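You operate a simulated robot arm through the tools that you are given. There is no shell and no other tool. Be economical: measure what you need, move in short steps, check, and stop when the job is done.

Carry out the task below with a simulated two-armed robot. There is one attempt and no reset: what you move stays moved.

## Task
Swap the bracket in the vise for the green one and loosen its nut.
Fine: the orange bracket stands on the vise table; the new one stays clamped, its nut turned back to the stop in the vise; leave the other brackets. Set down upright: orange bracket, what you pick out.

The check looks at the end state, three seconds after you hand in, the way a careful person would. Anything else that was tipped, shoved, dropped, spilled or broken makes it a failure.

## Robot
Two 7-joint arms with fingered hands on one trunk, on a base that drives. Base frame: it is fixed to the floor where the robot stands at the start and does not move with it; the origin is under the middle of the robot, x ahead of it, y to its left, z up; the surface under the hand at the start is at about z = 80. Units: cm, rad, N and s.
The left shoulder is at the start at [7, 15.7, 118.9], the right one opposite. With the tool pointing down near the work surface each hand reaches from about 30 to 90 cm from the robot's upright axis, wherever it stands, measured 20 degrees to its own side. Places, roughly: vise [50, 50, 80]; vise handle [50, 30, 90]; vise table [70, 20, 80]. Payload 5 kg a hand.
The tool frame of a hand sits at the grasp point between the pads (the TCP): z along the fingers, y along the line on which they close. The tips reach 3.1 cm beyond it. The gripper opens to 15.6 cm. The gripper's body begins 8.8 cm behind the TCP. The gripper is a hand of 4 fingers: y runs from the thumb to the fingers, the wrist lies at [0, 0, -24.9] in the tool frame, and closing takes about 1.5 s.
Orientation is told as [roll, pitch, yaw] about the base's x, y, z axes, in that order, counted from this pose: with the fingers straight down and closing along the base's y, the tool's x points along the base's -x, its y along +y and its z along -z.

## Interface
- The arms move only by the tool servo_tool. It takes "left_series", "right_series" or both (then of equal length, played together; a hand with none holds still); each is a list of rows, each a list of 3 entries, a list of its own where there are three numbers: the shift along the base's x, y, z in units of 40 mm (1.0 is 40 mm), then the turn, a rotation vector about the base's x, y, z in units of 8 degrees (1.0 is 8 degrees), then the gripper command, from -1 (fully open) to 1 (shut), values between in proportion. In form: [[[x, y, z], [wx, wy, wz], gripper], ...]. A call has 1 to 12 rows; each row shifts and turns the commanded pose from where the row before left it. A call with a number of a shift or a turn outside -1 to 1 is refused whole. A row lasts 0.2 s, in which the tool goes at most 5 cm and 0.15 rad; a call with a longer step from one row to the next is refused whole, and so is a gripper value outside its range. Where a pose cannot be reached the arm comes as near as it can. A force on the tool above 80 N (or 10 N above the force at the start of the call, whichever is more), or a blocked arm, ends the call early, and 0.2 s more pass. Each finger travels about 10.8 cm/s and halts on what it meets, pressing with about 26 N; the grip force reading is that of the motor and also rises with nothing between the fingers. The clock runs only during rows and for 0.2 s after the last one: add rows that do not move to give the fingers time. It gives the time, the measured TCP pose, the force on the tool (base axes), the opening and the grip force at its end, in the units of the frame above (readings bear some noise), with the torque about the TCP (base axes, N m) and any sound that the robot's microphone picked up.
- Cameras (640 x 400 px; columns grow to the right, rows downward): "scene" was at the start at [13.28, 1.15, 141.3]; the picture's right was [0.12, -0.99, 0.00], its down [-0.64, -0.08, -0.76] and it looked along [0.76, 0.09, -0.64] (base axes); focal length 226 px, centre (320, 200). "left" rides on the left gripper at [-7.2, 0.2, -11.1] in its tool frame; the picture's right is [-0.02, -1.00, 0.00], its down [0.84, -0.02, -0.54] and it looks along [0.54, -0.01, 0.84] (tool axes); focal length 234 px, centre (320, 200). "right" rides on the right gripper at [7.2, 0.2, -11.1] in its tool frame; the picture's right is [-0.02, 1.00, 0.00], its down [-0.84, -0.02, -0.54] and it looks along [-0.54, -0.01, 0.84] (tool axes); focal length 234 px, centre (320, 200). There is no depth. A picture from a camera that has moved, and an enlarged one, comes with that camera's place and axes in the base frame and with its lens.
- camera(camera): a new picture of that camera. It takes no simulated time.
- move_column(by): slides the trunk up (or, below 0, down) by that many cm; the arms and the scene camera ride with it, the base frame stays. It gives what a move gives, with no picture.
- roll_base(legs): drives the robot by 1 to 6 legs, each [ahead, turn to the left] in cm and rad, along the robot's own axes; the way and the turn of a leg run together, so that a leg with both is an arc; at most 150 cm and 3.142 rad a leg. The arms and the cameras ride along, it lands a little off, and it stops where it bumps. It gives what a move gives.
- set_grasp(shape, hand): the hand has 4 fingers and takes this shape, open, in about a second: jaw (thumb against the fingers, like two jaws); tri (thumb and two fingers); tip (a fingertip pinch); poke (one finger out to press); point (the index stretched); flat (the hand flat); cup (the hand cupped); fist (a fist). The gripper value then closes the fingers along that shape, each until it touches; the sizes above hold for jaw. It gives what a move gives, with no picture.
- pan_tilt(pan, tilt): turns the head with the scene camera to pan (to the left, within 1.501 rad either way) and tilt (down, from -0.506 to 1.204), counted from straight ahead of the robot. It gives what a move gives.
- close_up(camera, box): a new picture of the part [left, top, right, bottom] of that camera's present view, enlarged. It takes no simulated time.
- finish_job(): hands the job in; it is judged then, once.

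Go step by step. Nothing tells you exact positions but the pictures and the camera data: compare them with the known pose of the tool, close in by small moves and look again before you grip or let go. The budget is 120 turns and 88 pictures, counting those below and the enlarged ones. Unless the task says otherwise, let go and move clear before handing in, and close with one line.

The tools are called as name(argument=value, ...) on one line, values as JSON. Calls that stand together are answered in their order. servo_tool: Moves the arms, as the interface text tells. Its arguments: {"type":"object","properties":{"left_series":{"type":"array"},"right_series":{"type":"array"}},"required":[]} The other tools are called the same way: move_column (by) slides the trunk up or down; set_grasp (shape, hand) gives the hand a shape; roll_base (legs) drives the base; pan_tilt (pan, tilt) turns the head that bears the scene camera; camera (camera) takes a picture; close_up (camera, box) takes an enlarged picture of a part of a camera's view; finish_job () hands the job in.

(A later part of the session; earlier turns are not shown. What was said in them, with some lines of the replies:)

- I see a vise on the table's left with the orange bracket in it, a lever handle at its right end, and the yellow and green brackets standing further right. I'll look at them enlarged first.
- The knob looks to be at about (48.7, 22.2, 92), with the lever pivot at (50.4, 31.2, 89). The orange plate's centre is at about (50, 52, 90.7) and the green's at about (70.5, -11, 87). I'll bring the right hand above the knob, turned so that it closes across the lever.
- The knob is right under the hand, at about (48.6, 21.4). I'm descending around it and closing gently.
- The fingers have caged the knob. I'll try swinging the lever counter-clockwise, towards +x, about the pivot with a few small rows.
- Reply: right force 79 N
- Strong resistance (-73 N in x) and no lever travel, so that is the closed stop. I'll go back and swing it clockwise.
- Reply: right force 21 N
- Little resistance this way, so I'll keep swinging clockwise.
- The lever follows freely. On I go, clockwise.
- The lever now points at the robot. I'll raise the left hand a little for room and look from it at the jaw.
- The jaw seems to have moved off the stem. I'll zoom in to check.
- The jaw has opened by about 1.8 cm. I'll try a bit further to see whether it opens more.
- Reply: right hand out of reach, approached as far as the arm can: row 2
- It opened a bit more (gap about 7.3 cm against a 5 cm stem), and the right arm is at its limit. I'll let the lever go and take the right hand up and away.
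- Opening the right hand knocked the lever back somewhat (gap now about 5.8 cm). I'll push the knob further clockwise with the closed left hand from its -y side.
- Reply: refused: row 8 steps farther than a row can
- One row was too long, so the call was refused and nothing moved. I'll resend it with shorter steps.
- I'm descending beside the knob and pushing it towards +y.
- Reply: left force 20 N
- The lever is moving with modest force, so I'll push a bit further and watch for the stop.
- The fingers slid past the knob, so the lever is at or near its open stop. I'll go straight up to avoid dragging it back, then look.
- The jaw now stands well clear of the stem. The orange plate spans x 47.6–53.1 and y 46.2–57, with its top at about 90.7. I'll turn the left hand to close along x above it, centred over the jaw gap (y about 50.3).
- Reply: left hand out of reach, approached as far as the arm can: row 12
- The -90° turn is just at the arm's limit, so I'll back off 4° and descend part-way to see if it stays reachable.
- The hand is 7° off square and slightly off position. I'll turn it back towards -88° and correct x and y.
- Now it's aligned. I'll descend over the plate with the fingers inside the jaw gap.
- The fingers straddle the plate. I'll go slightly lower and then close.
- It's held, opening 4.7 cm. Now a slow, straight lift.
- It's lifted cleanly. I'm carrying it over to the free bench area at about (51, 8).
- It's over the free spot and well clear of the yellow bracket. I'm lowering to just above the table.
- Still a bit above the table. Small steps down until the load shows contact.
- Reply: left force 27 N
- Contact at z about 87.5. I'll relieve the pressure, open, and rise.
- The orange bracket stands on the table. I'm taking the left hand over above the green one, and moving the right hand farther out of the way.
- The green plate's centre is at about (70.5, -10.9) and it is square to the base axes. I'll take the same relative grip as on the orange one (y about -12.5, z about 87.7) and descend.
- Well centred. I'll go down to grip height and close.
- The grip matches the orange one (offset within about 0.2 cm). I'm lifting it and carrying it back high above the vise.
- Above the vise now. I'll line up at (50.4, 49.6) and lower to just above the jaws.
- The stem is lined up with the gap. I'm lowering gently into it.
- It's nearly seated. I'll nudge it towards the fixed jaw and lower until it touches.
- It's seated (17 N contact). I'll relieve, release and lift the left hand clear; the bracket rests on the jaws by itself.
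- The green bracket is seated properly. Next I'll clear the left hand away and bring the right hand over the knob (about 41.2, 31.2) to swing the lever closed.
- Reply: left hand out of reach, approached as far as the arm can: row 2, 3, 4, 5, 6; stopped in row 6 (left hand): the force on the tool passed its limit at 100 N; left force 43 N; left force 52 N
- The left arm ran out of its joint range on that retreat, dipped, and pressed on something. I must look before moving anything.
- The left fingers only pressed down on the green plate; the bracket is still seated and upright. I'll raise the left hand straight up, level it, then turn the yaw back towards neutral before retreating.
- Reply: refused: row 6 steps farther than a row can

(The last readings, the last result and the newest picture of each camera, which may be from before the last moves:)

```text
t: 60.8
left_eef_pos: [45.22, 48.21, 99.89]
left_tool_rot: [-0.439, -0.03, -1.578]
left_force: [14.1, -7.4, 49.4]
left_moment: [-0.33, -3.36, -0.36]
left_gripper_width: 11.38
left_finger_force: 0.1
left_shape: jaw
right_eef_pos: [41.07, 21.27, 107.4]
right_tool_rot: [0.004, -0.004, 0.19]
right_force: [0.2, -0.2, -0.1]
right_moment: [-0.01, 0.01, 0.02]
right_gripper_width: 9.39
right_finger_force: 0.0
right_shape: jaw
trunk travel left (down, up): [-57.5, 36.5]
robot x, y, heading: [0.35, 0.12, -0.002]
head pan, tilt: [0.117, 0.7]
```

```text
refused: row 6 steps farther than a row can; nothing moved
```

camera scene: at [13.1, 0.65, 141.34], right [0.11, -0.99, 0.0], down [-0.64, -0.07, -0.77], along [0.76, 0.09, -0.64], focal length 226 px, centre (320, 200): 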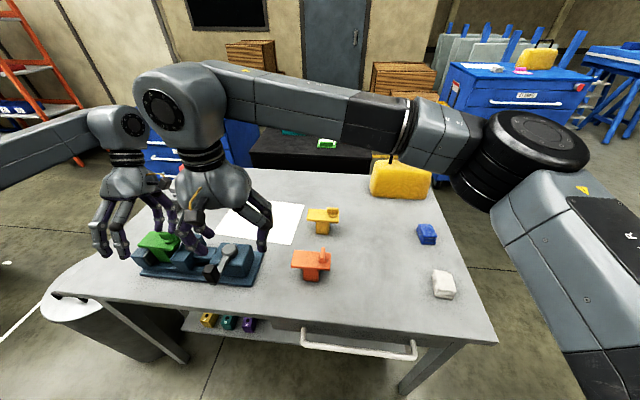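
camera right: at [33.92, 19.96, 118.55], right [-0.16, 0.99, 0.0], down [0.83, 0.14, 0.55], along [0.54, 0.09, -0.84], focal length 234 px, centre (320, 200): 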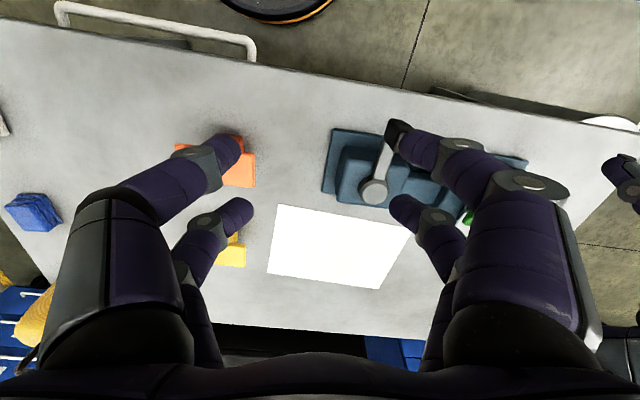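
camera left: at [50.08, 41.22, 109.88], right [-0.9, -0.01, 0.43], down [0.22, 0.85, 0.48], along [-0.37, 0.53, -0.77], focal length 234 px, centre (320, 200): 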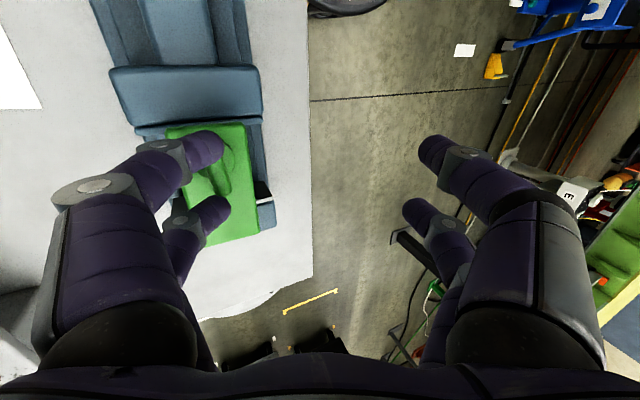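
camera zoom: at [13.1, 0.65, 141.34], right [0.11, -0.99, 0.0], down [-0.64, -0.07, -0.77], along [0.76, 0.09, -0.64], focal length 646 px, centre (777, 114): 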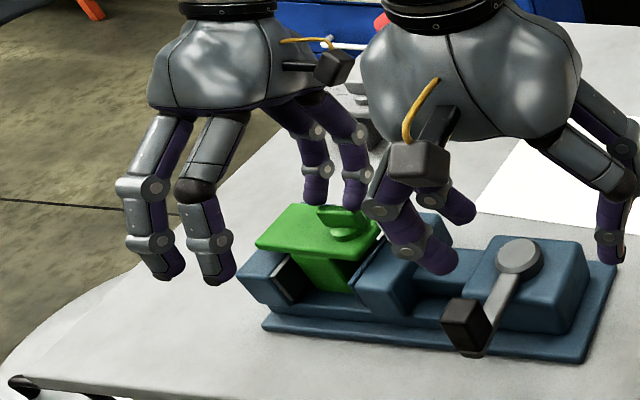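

servo_tool(left_series=[[[0, 0, 0.4], [0, 0, 0], -0.5], [[0, 0, 0.5], [0, 0, 0], -0.5], [[0.2, 0, 0.5], [0.6, 0, 0.2], -0.5], [[0.3, 0, 0.5], [0.8, 0, 0.3], -0.5], [[0.3, 0.1, 0.3], [0.8, 0, 0.3], -0.5], [[0.3, 0.1, 0.3], [0.8, 0, 0.3], -0.5], [[0, 0, 0], [0.1, 0, 0.8], -0.5]])

close_up(camera="scene", box=[60, 130, 280, 300])

```text
t: 62.4
left_eef_pos: [51.14, 48.57, 107.6]
left_tool_rot: [-0.413, 0.397, -1.3]
left_force: [0.7, -0.3, 0.2]
left_moment: [0.02, 0.01, 0.02]
left_gripper_width: 11.72
left_finger_force: 0.0
left_shape: jaw
left hand out of reach, approached as far as the arm can: row 2, 5, 6, 7
right_eef_pos: [41.25, 21.71, 107.13]
right_tool_rot: [-0.002, -0.001, 0.19]
right_force: [0.2, -0.3, 0.3]
right_moment: [-0.02, -0.03, 0.0]
right_gripper_width: 9.41
right_finger_force: 0.1
right_shape: jaw
trunk travel left (down, up): [-57.5, 36.5]
robot x, y, heading: [-0.01, 0.16, -0.002]
head pan, tilt: [0.117, 0.7]
```

```text
2.35 times, centred on (170, 215) of scene
camera zoom: at [13.35, 1.25, 141.29], right [0.11, -0.99, 0.0], down [-0.64, -0.07, -0.76], along [0.76, 0.09, -0.64], focal length 532 px, centre (673, 165)
```

zoom: 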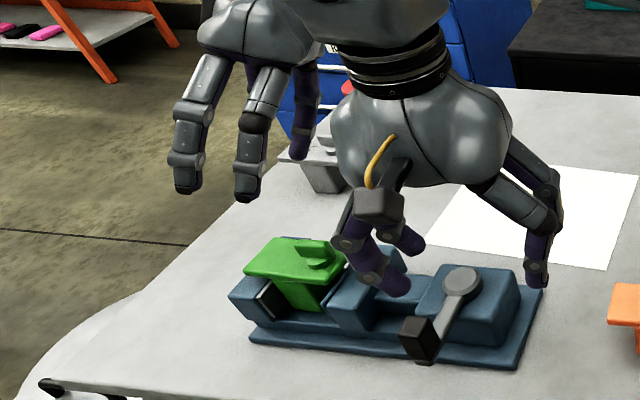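

The left hand is off the bracket but tilted. I'll level it with the properly computed tilt axis and unwind the yaw at this height.

servo_tool(left_series=[[[0, 0, 0.3], [-0.35, -0.73, 0.5], -0.5], [[0, 0, 0.3], [-0.35, -0.73, 0.5], -0.5], [[0, 0.1, 0.3], [-0.35, -0.73, 0.5], -0.5], [[0, 0.1, 0.3], [-0.35, -0.73, 0.5], -0.5], [[0, 0.1, 0.3], [-0.35, -0.73, 0.5], -0.5], [[0, 0.1, 0.2], [0, 0, 1], -0.5], [[0, 0.1, 0.2], [0, 0, 1], -0.5], [[0, 0, 0], [0, 0, 1], -0.5], [[0, 0, 0], [0, 0, 1], -0.5]])

```text
t: 64.4
left_eef_pos: [51.11, 50.68, 115.23]
left_tool_rot: [-0.077, -0.054, -0.321]
left_force: [0.2, 0.5, 0.4]
left_moment: [-0.02, 0.02, 0.0]
left_gripper_width: 11.67
left_finger_force: 0.1
left_shape: jaw
right_eef_pos: [41.3, 21.53, 107.23]
right_tool_rot: [-0.002, 0.001, 0.191]
right_force: [0.9, -0.5, 1.2]
right_moment: [-0.02, 0.0, 0.06]
right_gripper_width: 9.41
right_finger_force: 0.1
right_shape: jaw
trunk travel left (down, up): [-57.5, 36.5]
robot x, y, heading: [-0.0, -0.35, 0.002]
head pan, tilt: [0.117, 0.7]
```

Nearly level. I'll finish levelling and shift the left hand out to about (45, 57, 121).

servo_tool(left_series=[[[-0.2, 0.2, 0.2], [0.22, 0.06, 0.77], -0.5], [[-0.2, 0.2, 0.2], [0.22, 0.06, 0.77], -0.5], [[-0.2, 0.3, 0.3], [0.21, 0.06, 0.77], -0.5], [[-0.3, 0.4, 0.3], [0, 0, 0], -0.5], [[-0.3, 0.4, 0.3], [0, 0, 0], -0.5], [[-0.3, 0.2, 0.2], [0, 0, 0], -0.5]])

camera(camera="right")

close_up(camera="left", box=[270, 0, 510, 130])

```text
t: 65.8
left_eef_pos: [49.65, 57.23, 120.42]
left_tool_rot: [0.011, -0.014, -0.004]
left_force: [-0.1, -0.6, -0.6]
left_moment: [0.04, 0.02, 0.03]
left_gripper_width: 11.67
left_finger_force: 0.1
left_shape: jaw
left hand out of reach, approached as far as the arm can: row 4, 5, 6
right_eef_pos: [41.19, 21.58, 107.3]
right_tool_rot: [0.0, 0.001, 0.19]
right_force: [-0.2, 0.4, 1.2]
right_moment: [-0.01, 0.01, -0.03]
right_gripper_width: 9.41
right_finger_force: 0.1
right_shape: jaw
trunk travel left (down, up): [-57.5, 36.5]
robot x, y, heading: [-0.09, 0.17, 0.003]
head pan, tilt: [0.117, 0.7]
```

```text
22 pictures are left
camera right: at [34.07, 20.29, 118.42], right [-0.17, 0.99, 0.0], down [0.83, 0.14, 0.55], along [0.54, 0.09, -0.84], focal length 234 px, centre (320, 200)
```

right: 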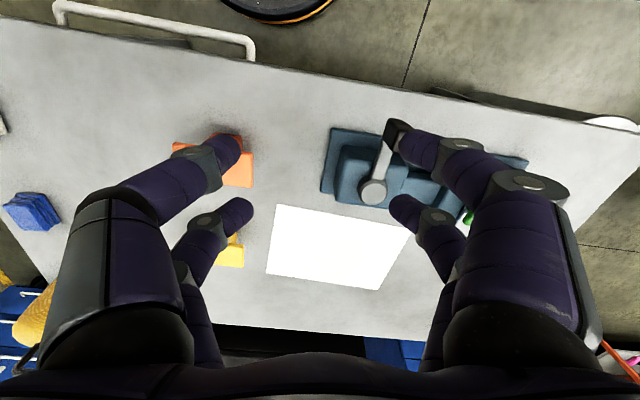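

```text
2.67 times, centred on (390, 65) of left
camera zoom: at [56.71, 57.33, 131.55], right [0.02, -1.0, -0.01], down [-0.85, -0.02, 0.53], along [-0.53, 0.0, -0.85], focal length 624 px, centre (133, 560)
```

zoom: 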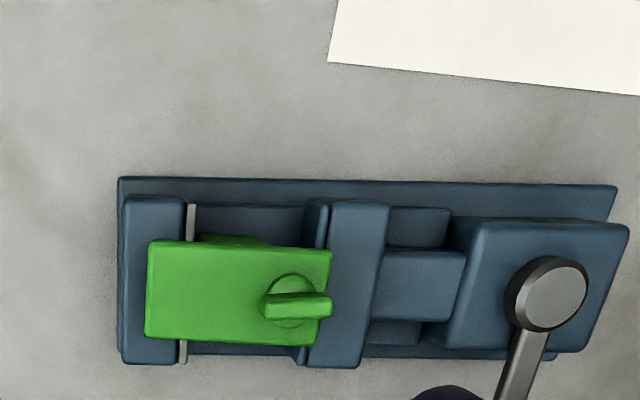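

The green bracket is still seated, only slightly yawed in the open jaws; clamping will square it. I'm moving the right hand over the knob at (41, 30.8) and descending around it.

servo_tool(right_series=[[[0, 0.7, 0], [0, 0, 0], -0.2], [[0, 0.8, 0], [0, 0, 0], -0.2], [[0, 0.8, 0], [0, 0, 0], -0.2], [[0, 0, -0.6], [0, 0, 0], -0.2], [[0, 0, -0.8], [0, 0, 0], -0.2], [[0, 0, -0.8], [0, 0, 0], -0.2], [[0, 0, 0], [0, 0, 0], -0.2]])

camera(camera="right")

```text
t: 67.4
left_eef_pos: [49.65, 57.19, 120.46]
left_tool_rot: [0.009, -0.014, -0.005]
left_force: [0.7, -0.9, 0.6]
left_moment: [-0.04, 0.05, 0.02]
left_gripper_width: 11.7
left_finger_force: 0.0
left_shape: jaw
right_eef_pos: [41.12, 30.71, 98.35]
right_tool_rot: [0.002, -0.002, 0.191]
right_force: [1.0, -0.1, -0.3]
right_moment: [0.03, 0.01, 0.0]
right_gripper_width: 9.39
right_finger_force: 0.0
right_shape: jaw
trunk travel left (down, up): [-57.5, 36.5]
robot x, y, heading: [-0.2, 0.19, -0.001]
head pan, tilt: [0.117, 0.7]
```

```text
20 pictures are left
camera right: at [34.01, 29.42, 109.5], right [-0.17, 0.99, 0.0], down [0.83, 0.14, 0.55], along [0.54, 0.09, -0.84], focal length 234 px, centre (320, 200)
```

right: 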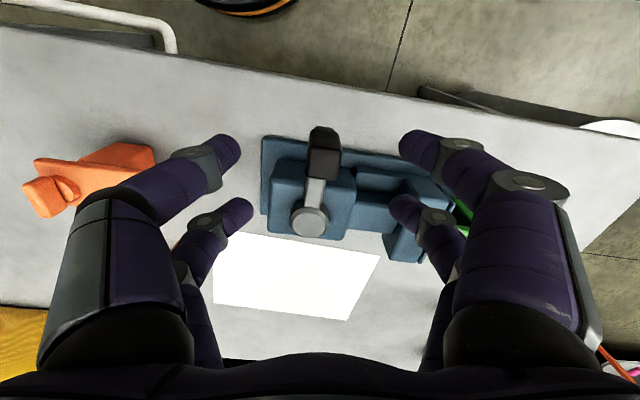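

The knob is centred between the fingers. Down and close around it.

servo_tool(right_series=[[[0, 0, -0.5], [0, 0, 0], -0.2], [[0, 0, -0.5], [0, 0, 0], -0.2], [[0, 0, -0.4], [0, 0, 0], -0.2], [[0, 0, 0], [0, 0, 0], 0.2], [[0, 0, 0], [0, 0, 0], 0.6], [[0, 0, 0], [0, 0, 0], 1], [[0, 0, 0], [0, 0, 0], 1], [[0, 0, 0], [0, 0, 0], 1], [[0.022, -0.318, 0], [0, 0, 1], 1], [[0.065, -0.312, 0], [0, 0, 1], 1], [[0.11, -0.302, 0], [0, 0, 1], 1], [[0.15, -0.28, 0], [0, 0, 1], 1]])

servo_tool(right_series=[[[0.188, -0.26, 0], [0, 0, 1], 1], [[0.222, -0.23, 0], [0, 0, 1], 1], [[0.253, -0.195, 0], [0, 0, 1], 1], [[0.275, -0.16, 0], [0, 0, 1], 1]])

close_up(camera="scene", box=[120, 180, 280, 300])

```text
t: 70.0
left_eef_pos: [49.74, 57.1, 120.35]
left_tool_rot: [0.009, -0.014, -0.003]
left_force: [0.3, -0.3, 0.3]
left_moment: [0.02, 0.01, -0.01]
left_gripper_width: 11.71
left_finger_force: 0.1
left_shape: jaw
right_eef_pos: [42.62, 25.71, 92.7]
right_tool_rot: [0.001, -0.002, 0.751]
right_force: [6.4, 4.7, -0.7]
right_moment: [0.13, -0.09, -0.07]
right_gripper_width: 0.0
right_finger_force: 25.7
right_shape: jaw
trunk travel left (down, up): [-57.5, 36.5]
robot x, y, heading: [-0.18, 0.22, -0.003]
head pan, tilt: [0.117, 0.7]
```

```text
t: 71.0
left_eef_pos: [49.73, 57.29, 120.46]
left_tool_rot: [0.008, -0.014, -0.004]
left_force: [-0.4, 0.2, -0.5]
left_moment: [0.01, -0.03, 0.0]
left_gripper_width: 11.69
left_finger_force: 0.1
left_shape: jaw
right_eef_pos: [46.14, 22.66, 92.57]
right_tool_rot: [0.001, -0.001, 1.311]
right_force: [2.9, 6.0, 4.6]
right_moment: [0.19, -0.09, -0.11]
right_gripper_width: 0.0
right_finger_force: 25.9
right_shape: jaw
trunk travel left (down, up): [-57.5, 36.5]
robot x, y, heading: [-0.16, 0.09, -0.002]
head pan, tilt: [0.117, 0.7]
```

```text
3.33 times, centred on (200, 240) of scene
camera zoom: at [13.38, 1.2, 141.3], right [0.11, -0.99, 0.0], down [-0.64, -0.07, -0.76], along [0.76, 0.09, -0.64], focal length 753 px, centre (720, 67)
```

zoom: 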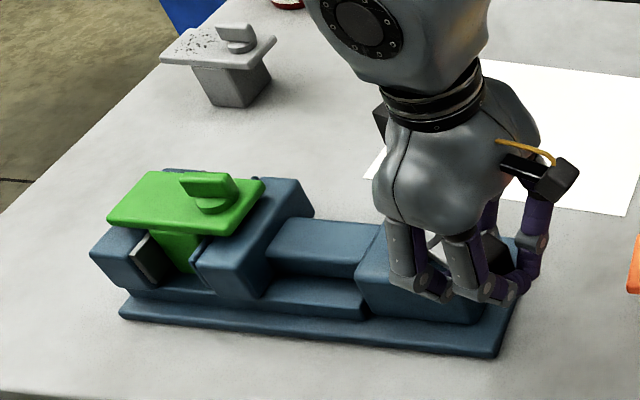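

The jaw has closed on the stem. I'll press on to the clamping stop.

servo_tool(right_series=[[[0.298, -0.12, 0], [0, 0, 1], 1], [[0.31, -0.078, 0], [0, 0, 1], 1], [[0.318, -0.033, 0], [0, 0, 1], 1], [[0.2, 0.0, 0], [0, 0, 0.6], 1]])

close_up(camera="scene", box=[120, 180, 280, 300])

```text
t: 72.0
left_eef_pos: [49.18, 57.39, 120.5]
left_tool_rot: [0.008, -0.017, -0.005]
left_force: [0.8, -0.9, -0.1]
left_moment: [-0.03, 0.03, 0.0]
left_gripper_width: 11.71
left_finger_force: 0.0
left_shape: jaw
right_eef_pos: [49.67, 22.05, 92.68]
right_tool_rot: [0.009, -0.003, 1.818]
right_force: [-38.8, 17.6, -2.8]
right_moment: [0.38, 0.76, -0.51]
right_gripper_width: 0.0
right_finger_force: 25.3
right_shape: jaw
trunk travel left (down, up): [-57.5, 36.5]
robot x, y, heading: [0.09, 0.08, 0.0]
head pan, tilt: [0.117, 0.7]
```

```text
3.33 times, centred on (200, 240) of scene
camera zoom: at [12.74, 1.44, 141.34], right [0.12, -0.99, 0.0], down [-0.64, -0.08, -0.77], along [0.76, 0.09, -0.64], focal length 753 px, centre (720, 67)
```

zoom: 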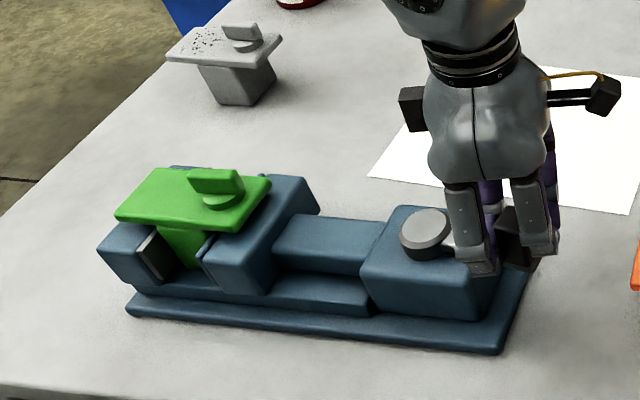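

Resistance of 39 N. One more small push, then I'll relax to neutral, open and lift straight up.

servo_tool(right_series=[[[0.25, 0.03, 0], [0, 0, 0.4], 1], [[0, 0, 0], [0, 0, 0], 1]])

servo_tool(right_series=[[[-0.3, -0.02, 0], [0, 0, -0.8], 1], [[-0.2, 0, 0], [0, 0, -0.8], 0.8], [[-0.1, 0, 0], [0, 0, 0], 0.4], [[0, 0, 0], [0, 0, 0], 0], [[0, 0, 0], [0, 0, 0], -0.3], [[0, 0, 0], [0, 0, 0], -0.3], [[0, 0, 0.4], [0, 0, 0], -0.3], [[0, 0, 0.8], [0, 0, 0], -0.3], [[0, 0, 1], [0, 0, 0], -0.3], [[0, 0, 1], [0, 0, 0], -0.3], [[0, -0.5, 1], [0, 0, 0], -0.3], [[0, -0.7, 0.8], [0, 0, 0], -0.3]])

close_up(camera="scene", box=[120, 180, 280, 300])

```text
t: 72.6
left_eef_pos: [48.9, 57.33, 120.51]
left_tool_rot: [0.007, -0.019, -0.004]
left_force: [1.0, -0.2, -0.5]
left_moment: [0.02, 0.01, 0.0]
left_gripper_width: 11.68
left_finger_force: 0.0
left_shape: jaw
right_eef_pos: [50.28, 22.18, 92.87]
right_tool_rot: [0.008, -0.002, 1.878]
right_force: [-57.0, 15.8, -3.7]
right_moment: [0.21, 1.13, -0.88]
right_gripper_width: 0.01
right_finger_force: 25.7
right_shape: jaw
trunk travel left (down, up): [-57.5, 36.5]
robot x, y, heading: [-0.11, 0.16, -0.003]
head pan, tilt: [0.117, 0.7]
```

```text
t: 75.2
left_eef_pos: [49.63, 57.05, 120.52]
left_tool_rot: [0.011, -0.014, -0.004]
left_force: [0.4, -0.2, 1.0]
left_moment: [-0.01, 0.01, -0.02]
left_gripper_width: 11.69
left_finger_force: 0.0
left_shape: jaw
right_eef_pos: [49.24, 16.53, 112.69]
right_tool_rot: [-0.002, -0.003, 1.641]
right_force: [-0.3, -0.1, 0.0]
right_moment: [0.0, -0.02, -0.01]
right_gripper_width: 10.09
right_finger_force: 0.0
right_shape: jaw
trunk travel left (down, up): [-57.5, 36.5]
robot x, y, heading: [0.04, 0.2, -0.002]
head pan, tilt: [0.117, 0.7]
```

```text
3.33 times, centred on (200, 240) of scene
camera zoom: at [13.27, 0.99, 141.3], right [0.11, -0.99, 0.0], down [-0.64, -0.07, -0.77], along [0.76, 0.09, -0.64], focal length 753 px, centre (720, 67)
```

zoom: 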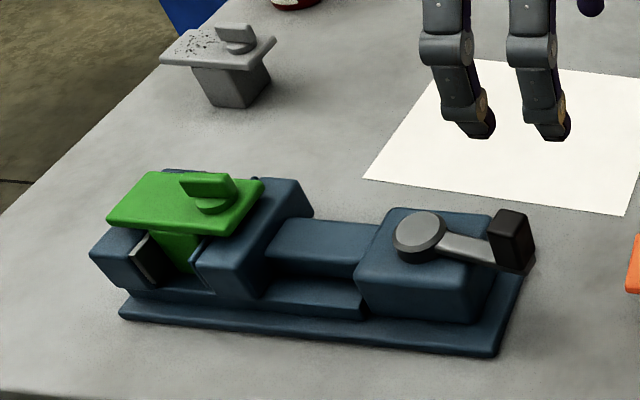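

The vise is clamped again with the green bracket square. Now for the nut: I'll measure it from the left camera.

close_up(camera="left", box=[300, 50, 460, 150])

```text
4.00 times, centred on (380, 100) of left
camera zoom: at [56.68, 57.2, 131.6], right [0.02, -1.0, -0.01], down [-0.85, -0.02, 0.53], along [-0.53, 0.0, -0.85], focal length 937 px, centre (80, 600)
```

zoom: 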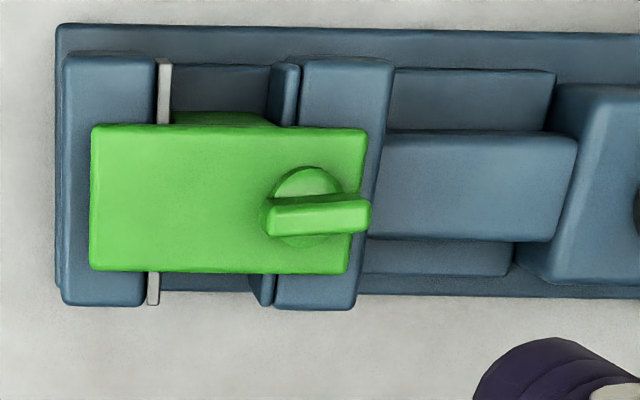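

The nut axis is at about (50.4, 48.3), with the bar nearly along y and its top at about z 93. I'll bring the left hand to (50.3, 50.2, 105), turned to pinch the bar, and move the right hand aside.

servo_tool(left_series=[[[0.015, -0.157, -0.35], [0, 0, -0.975], 0.4], [[0.015, -0.157, -0.35], [0, 0, -0.975], 0.4], [[0.015, -0.157, -0.35], [0, 0, -0.975], 0.4], [[0.015, -0.157, -0.35], [0, 0, -0.975], 0.4], [[0.015, -0.157, -0.35], [0, 0, -0.975], 0.4], [[0.015, -0.157, -0.35], [0, 0, -0.975], 0.4], [[0.015, -0.157, -0.35], [0, 0, -0.975], 0.4], [[0.015, -0.157, -0.35], [0, 0, -0.975], 0.4], [[0.015, -0.157, -0.35], [0, 0, -0.975], 0.4], [[0.015, -0.157, -0.35], [0, 0, -0.975], 0.4], [[0.015, -0.157, -0.35], [0, 0, -0.975], 0.4]], right_series=[[[0, -0.6, 0], [0, 0, 0], -0.3], [[0, -0.6, 0], [0, 0, 0], -0.3], [[0, -0.6, 0], [0, 0, 0], -0.3], [[0, -0.6, 0], [0, 0, 0], -0.3], [[0, -0.6, 0], [0, 0, 0], -0.3], [[0, -0.6, 0], [0, 0, 0], -0.3], [[0, -0.6, 0], [0, 0, 0], -0.3], [[0, -0.6, 0], [0, 0, 0], -0.3], [[0, 0, 0], [0, 0, 0], -0.3], [[0, 0, 0], [0, 0, 0], -0.3], [[0, 0, 0], [0, 0, 0], -0.3]])

```text
t: 77.6
left_eef_pos: [50.17, 50.02, 104.98]
left_tool_rot: [0.01, -0.015, -1.504]
left_force: [0.3, 0.0, -0.1]
left_moment: [0.02, 0.05, -0.01]
left_gripper_width: 4.71
left_finger_force: 0.1
left_shape: jaw
right_eef_pos: [49.32, -2.2, 112.92]
right_tool_rot: [0.002, 0.001, 1.643]
right_force: [0.0, 0.6, 1.3]
right_moment: [-0.01, 0.0, 0.01]
right_gripper_width: 10.07
right_finger_force: 0.2
right_shape: jaw
trunk travel left (down, up): [-57.5, 36.5]
robot x, y, heading: [-0.04, 0.33, 0.0]
head pan, tilt: [0.117, 0.7]
```

Reached. I'm descending to just above the plate and looking.

servo_tool(left_series=[[[0.03, 0.04, -0.6], [0, 0, 0], 0.4], [[0, 0, -0.6], [0, 0, 0], 0.4], [[0, 0, -0.6], [0, 0, 0], 0.4], [[0, 0, -0.5], [0, 0, 0], 0.4], [[0, 0, 0], [0, 0, 0], 0.4]])

camera(camera="left")

close_up(camera="scene", box=[130, 190, 230, 270])

```text
t: 78.8
left_eef_pos: [50.35, 50.31, 95.86]
left_tool_rot: [0.01, -0.014, -1.501]
left_force: [-0.4, 0.0, -0.4]
left_moment: [-0.03, -0.02, -0.02]
left_gripper_width: 4.71
left_finger_force: 0.1
left_shape: jaw
right_eef_pos: [49.31, -2.2, 112.81]
right_tool_rot: [0.001, 0.0, 1.642]
right_force: [-0.1, 0.3, -0.8]
right_moment: [-0.04, 0.04, -0.01]
right_gripper_width: 10.09
right_finger_force: 0.1
right_shape: jaw
trunk travel left (down, up): [-57.5, 36.5]
robot x, y, heading: [0.07, -0.0, -0.004]
head pan, tilt: [0.117, 0.7]
```

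```text
15 pictures are left
camera left: at [50.93, 43.4, 107.03], right [-1.0, -0.09, -0.01], down [-0.08, 0.84, 0.53], along [-0.04, 0.53, -0.85], focal length 234 px, centre (320, 200)
```

left: 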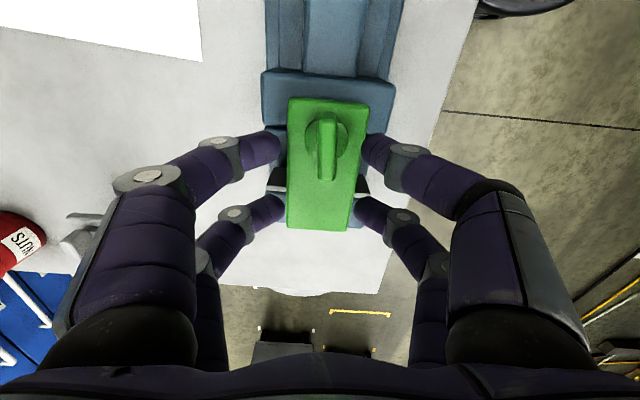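

```text
5.00 times, centred on (180, 230) of scene
camera zoom: at [13.3, 1.12, 141.3], right [0.11, -0.99, 0.0], down [-0.64, -0.07, -0.76], along [0.76, 0.09, -0.64], focal length 1130 px, centre (1020, 50)
```

zoom: 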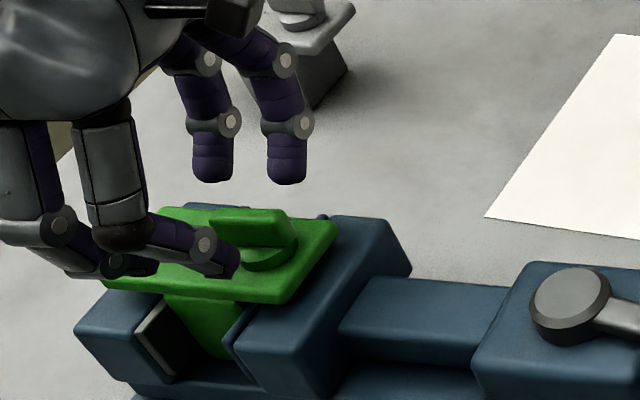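

The bar lies between the front finger pair. I'll go slightly lower and pinch it.

servo_tool(left_series=[[[0, 0, -0.12], [0, 0, 0], 0.4], [[0, 0, -0.1], [0, 0, 0], 0.4], [[0, 0, 0], [0, 0, 0], 0.6], [[0, 0, 0], [0, 0, 0], 0.8], [[0, 0, 0], [0, 0, 0], 1], [[0, 0, 0], [0, 0, 0], 1], [[0, 0, 0], [0, 0, 0], 1]])

camera(camera="left")

```text
t: 80.4
left_eef_pos: [50.35, 50.4, 94.87]
left_tool_rot: [0.009, -0.014, -1.503]
left_force: [-1.2, -0.6, -1.0]
left_moment: [0.04, 0.11, -0.02]
left_gripper_width: 0.32
left_finger_force: 25.2
left_shape: jaw
right_eef_pos: [49.33, -2.19, 112.81]
right_tool_rot: [0.0, 0.001, 1.643]
right_force: [0.5, 0.5, -0.1]
right_moment: [0.04, 0.04, -0.04]
right_gripper_width: 10.11
right_finger_force: 0.1
right_shape: jaw
trunk travel left (down, up): [-57.5, 36.5]
robot x, y, heading: [0.09, -0.09, -0.001]
head pan, tilt: [0.117, 0.7]
```

```text
13 pictures are left
camera left: at [50.91, 43.45, 106.05], right [-1.0, -0.09, -0.01], down [-0.08, 0.84, 0.53], along [-0.04, 0.53, -0.85], focal length 234 px, centre (320, 200)
```

left: 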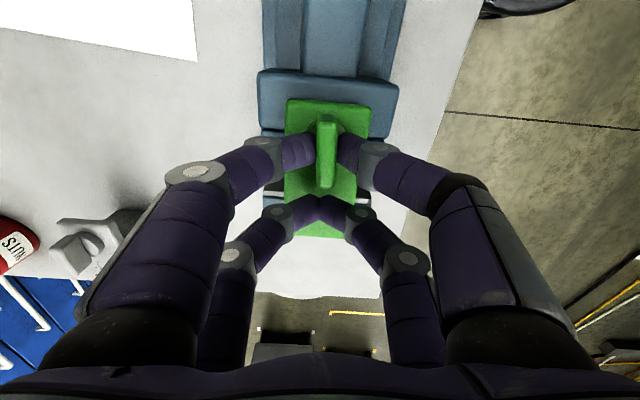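

The front pair has the bar. I'm turning counter-clockwise about the nut axis with a first four steps.

servo_tool(left_series=[[[-0.073, -0.005, 0], [0, 0, 1], 1], [[-0.072, -0.015, 0], [0, 0, 1], 1], [[-0.068, -0.025, 0], [0, 0, 1], 1], [[-0.065, -0.035, 0], [0, 0, 1], 1]])

camera(camera="left")

```text
t: 81.4
left_eef_pos: [49.13, 50.15, 94.9]
left_tool_rot: [0.008, -0.012, -0.94]
left_force: [-4.7, 2.8, 1.3]
left_moment: [0.02, 0.18, -0.09]
left_gripper_width: 0.27
left_finger_force: 25.7
left_shape: jaw
right_eef_pos: [49.24, -2.19, 112.84]
right_tool_rot: [0.0, -0.002, 1.642]
right_force: [-0.6, 0.0, 0.2]
right_moment: [0.03, -0.01, 0.05]
right_gripper_width: 10.1
right_finger_force: 0.0
right_shape: jaw
trunk travel left (down, up): [-57.5, 36.5]
robot x, y, heading: [0.0, -0.0, 0.001]
head pan, tilt: [0.117, 0.7]
```

```text
12 pictures are left
camera left: at [53.43, 44.55, 106.05], right [-0.79, -0.61, -0.01], down [-0.52, 0.67, 0.53], along [-0.32, 0.43, -0.85], focal length 234 px, centre (320, 200)
```

left: 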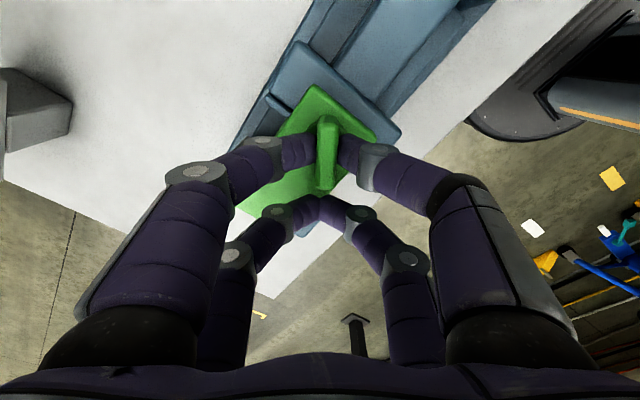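

The nut turns with the hand and with little force. Continuing.

servo_tool(left_series=[[[-0.06, -0.043, 0], [0, 0, 1], 1], [[-0.053, -0.05, 0], [0, 0, 1], 1], [[-0.045, -0.06, 0], [0, 0, 1], 1], [[-0.038, -0.063, 0], [0, 0, 1], 1]])

servo_tool(left_series=[[[-0.028, -0.068, 0], [0, 0, 1], 1], [[-0.018, -0.073, 0], [0, 0, 1], 1]])

camera(camera="left")

```text
t: 82.4
left_eef_pos: [48.38, 49.23, 94.98]
left_tool_rot: [0.008, -0.014, -0.38]
left_force: [-5.3, 5.4, -0.9]
left_moment: [0.1, 0.09, 0.01]
left_gripper_width: 0.26
left_finger_force: 26.1
left_shape: jaw
right_eef_pos: [49.23, -2.16, 112.9]
right_tool_rot: [0.0, 0.001, 1.643]
right_force: [0.5, 0.0, -0.4]
right_moment: [0.02, 0.0, -0.03]
right_gripper_width: 10.1
right_finger_force: 0.0
right_shape: jaw
trunk travel left (down, up): [-57.5, 36.5]
robot x, y, heading: [-0.16, 0.09, -0.0]
head pan, tilt: [0.117, 0.7]
```

```text
t: 83.0
left_eef_pos: [48.1, 48.67, 94.98]
left_tool_rot: [0.009, -0.014, -0.104]
left_force: [-5.9, 5.3, -0.1]
left_moment: [0.14, 0.09, 0.05]
left_gripper_width: 0.27
left_finger_force: 26.0
left_shape: jaw
right_eef_pos: [49.31, -2.28, 112.75]
right_tool_rot: [-0.001, 0.0, 1.641]
right_force: [-0.2, 0.0, 0.3]
right_moment: [0.01, -0.03, 0.0]
right_gripper_width: 10.09
right_finger_force: 0.1
right_shape: jaw
trunk travel left (down, up): [-57.5, 36.5]
robot x, y, heading: [0.1, -0.0, -0.002]
head pan, tilt: [0.117, 0.7]
```

```text
11 pictures are left
camera left: at [55.23, 48.16, 106.05], right [-0.08, -1.0, -0.01], down [-0.84, 0.06, 0.53], along [-0.53, 0.05, -0.85], focal length 234 px, centre (320, 200)
```

left: 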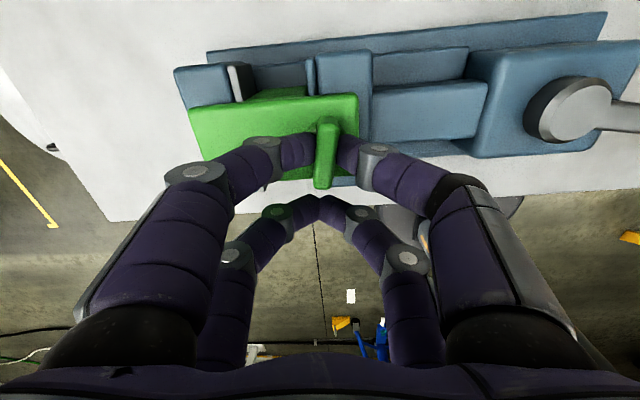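

About 80° done and no stop yet. On in small groups, watching the torque.

servo_tool(left_series=[[[-0.008, -0.073, 0], [0, 0, 1], 1], [[0.003, -0.073, 0], [0, 0, 1], 1]])

servo_tool(left_series=[[[0.013, -0.072, 0], [0, 0, 1], 1], [[0.023, -0.07, 0], [0, 0, 1], 1]])

close_up(camera="left", box=[180, 40, 400, 240])

```text
t: 83.6
left_eef_pos: [48.04, 48.13, 95.1]
left_tool_rot: [0.009, -0.016, 0.176]
left_force: [-6.3, 4.3, -0.5]
left_moment: [0.14, 0.13, -0.04]
left_gripper_width: 0.26
left_finger_force: 26.4
left_shape: jaw
right_eef_pos: [49.34, -2.11, 112.79]
right_tool_rot: [0.0, -0.001, 1.642]
right_force: [1.3, 0.1, 0.3]
right_moment: [0.0, 0.0, 0.03]
right_gripper_width: 10.11
right_finger_force: 0.1
right_shape: jaw
trunk travel left (down, up): [-57.5, 36.5]
robot x, y, heading: [0.11, 0.14, -0.004]
head pan, tilt: [0.117, 0.7]
```

```text
t: 84.2
left_eef_pos: [48.42, 47.56, 95.06]
left_tool_rot: [0.009, -0.012, 0.457]
left_force: [-2.3, 5.7, -0.4]
left_moment: [0.17, 0.06, -0.32]
left_gripper_width: 0.25
left_finger_force: 25.8
left_shape: jaw
right_eef_pos: [49.32, -2.18, 112.88]
right_tool_rot: [0.0, 0.001, 1.642]
right_force: [0.4, 0.0, -0.2]
right_moment: [-0.02, 0.01, -0.01]
right_gripper_width: 10.1
right_finger_force: 0.1
right_shape: jaw
trunk travel left (down, up): [-57.5, 36.5]
robot x, y, heading: [-0.13, 0.13, 0.001]
head pan, tilt: [0.117, 0.7]
```

```text
2.00 times, centred on (290, 140) of left
camera zoom: at [54.73, 50.79, 106.07], right [0.46, -0.89, -0.01], down [-0.75, -0.39, 0.53], along [-0.48, -0.24, -0.85], focal length 468 px, centre (380, 320)
```

zoom: 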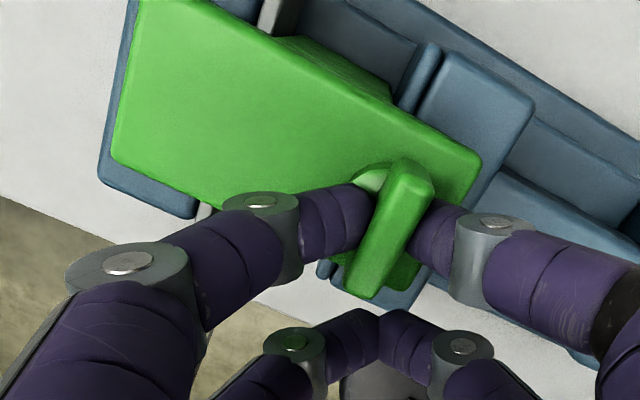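

Now the bar lags the hand and the torque has jumped to -0.32 N m, which suggests the stop. One more small push to confirm.

servo_tool(left_series=[[[0.015, -0.035, 0], [0, 0, 0.6], 1], [[0, 0, 0], [0, 0, 0], 1]])

close_up(camera="left", box=[180, 40, 400, 240])

```text
t: 84.8
left_eef_pos: [48.5, 47.38, 94.99]
left_tool_rot: [0.008, -0.015, 0.539]
left_force: [-0.7, 5.7, -0.6]
left_moment: [0.18, 0.01, -0.44]
left_gripper_width: 0.24
left_finger_force: 25.9
left_shape: jaw
right_eef_pos: [49.42, -2.24, 112.91]
right_tool_rot: [-0.001, -0.001, 1.643]
right_force: [-0.3, 0.7, 0.1]
right_moment: [0.0, 0.03, 0.0]
right_gripper_width: 10.09
right_finger_force: 0.0
right_shape: jaw
trunk travel left (down, up): [-57.5, 36.5]
robot x, y, heading: [-0.18, 0.18, -0.002]
head pan, tilt: [0.117, 0.7]
```

```text
2.00 times, centred on (290, 140) of left
camera zoom: at [54.54, 51.17, 106.08], right [0.53, -0.85, -0.01], down [-0.71, -0.45, 0.53], along [-0.45, -0.28, -0.85], focal length 468 px, centre (380, 320)
```

zoom: 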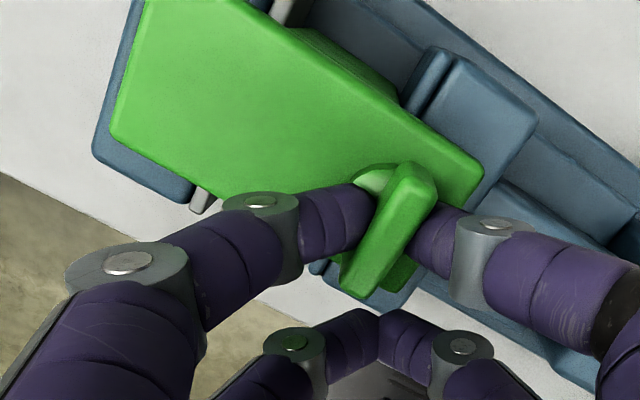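

The bar stays put while the torque climbs, so it is at the stop. I'll open in place and lift straight up.

servo_tool(left_series=[[[0, 0, 0], [0, 0, 0], 0.8], [[0, 0, 0], [0, 0, 0], 0.5], [[0, 0, 0], [0, 0, 0], 0.3], [[0, 0, 0], [0, 0, 0], 0.3], [[0, 0, 0.4], [0, 0, 0], 0.3], [[0, 0, 0.6], [0, 0, 0], 0.3], [[0, 0, 0.8], [0, 0, 0], 0.3], [[0, 0, 0.8], [0, 0, 0], 0.3], [[0, 0, 0.8], [0, 0, 0], 0.3], [[0, 0, 0.8], [0, 0, 0], 0.3]])

camera(camera="left")

camera(camera="scene")

```text
t: 87.0
left_eef_pos: [48.54, 47.46, 111.91]
left_tool_rot: [0.01, -0.016, 0.538]
left_force: [-0.3, 0.0, -0.4]
left_moment: [0.07, -0.04, 0.0]
left_gripper_width: 5.44
left_finger_force: 0.0
left_shape: jaw
right_eef_pos: [49.24, -2.26, 112.9]
right_tool_rot: [0.001, -0.002, 1.643]
right_force: [0.5, 0.3, 0.8]
right_moment: [0.04, -0.01, 0.0]
right_gripper_width: 10.11
right_finger_force: 0.1
right_shape: jaw
trunk travel left (down, up): [-57.5, 36.5]
robot x, y, heading: [-0.0, 0.08, 0.0]
head pan, tilt: [0.117, 0.7]
```

```text
8 pictures are left
camera left: at [54.61, 51.07, 122.93], right [0.53, -0.85, -0.01], down [-0.71, -0.46, 0.53], along [-0.46, -0.28, -0.85], focal length 234 px, centre (320, 200)
```

left: 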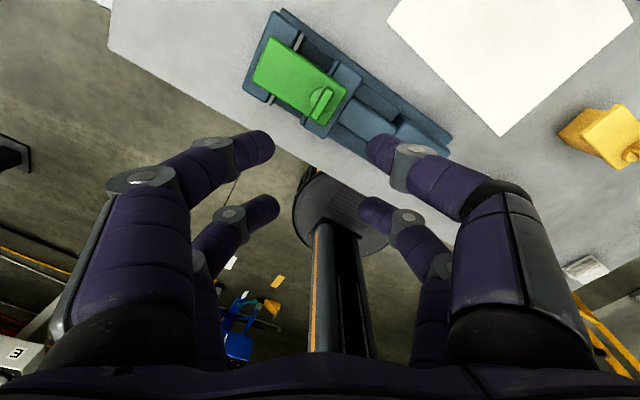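

```text
7 pictures are left
camera scene: at [13.26, 1.04, 141.3], right [0.11, -0.99, 0.0], down [-0.64, -0.07, -0.77], along [0.76, 0.09, -0.64], focal length 226 px, centre (320, 200)
```

scene: 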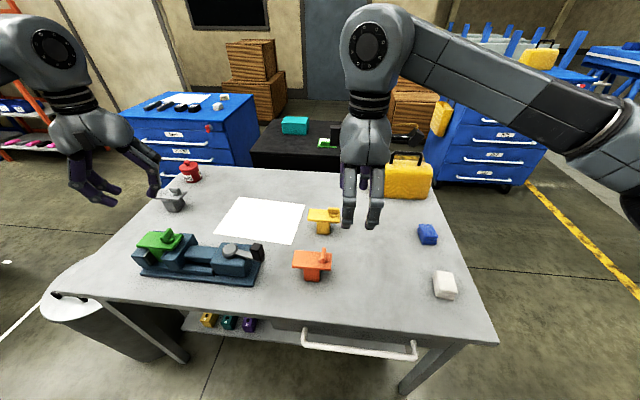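

Everything stands, with the nut bar now across the plate. One enlarged look at the vise before handing in.

close_up(camera="scene", box=[120, 200, 280, 300])

close_up(camera="left", box=[230, 0, 470, 160])

```text
4.00 times, centred on (200, 250) of scene
camera zoom: at [13.26, 1.04, 141.3], right [0.11, -0.99, 0.0], down [-0.64, -0.07, -0.77], along [0.76, 0.09, -0.64], focal length 904 px, centre (800, 0)
```

zoom: 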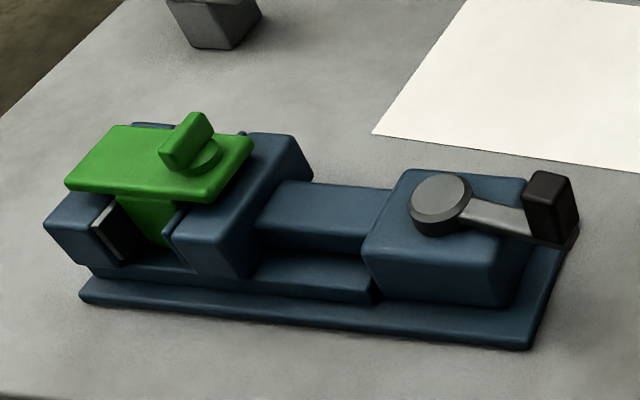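

```text
2.50 times, centred on (350, 80) of left
camera zoom: at [54.61, 51.07, 122.93], right [0.53, -0.85, -0.01], down [-0.71, -0.46, 0.53], along [-0.46, -0.28, -0.85], focal length 585 px, centre (245, 500)
```

zoom: 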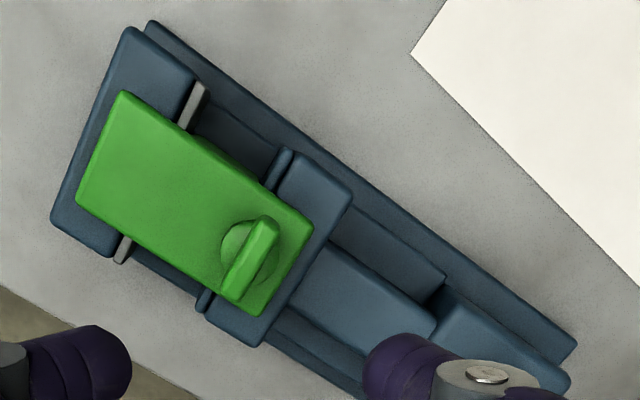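

The green bracket is clamped square with its nut turned to the stop. The orange one stands on the table, nothing else has moved, and both hands are clear, so I'm handing in.

finish_job()

```text
The job is handed in.
```

I swapped the brackets: the green one is clamped in the vise with its nut turned back to the stop, and the orange one stands upright on the vise table. While I was moving the left hand away, its fingers pressed on the top of the green bracket; it stayed seated, and clamping squared it up.
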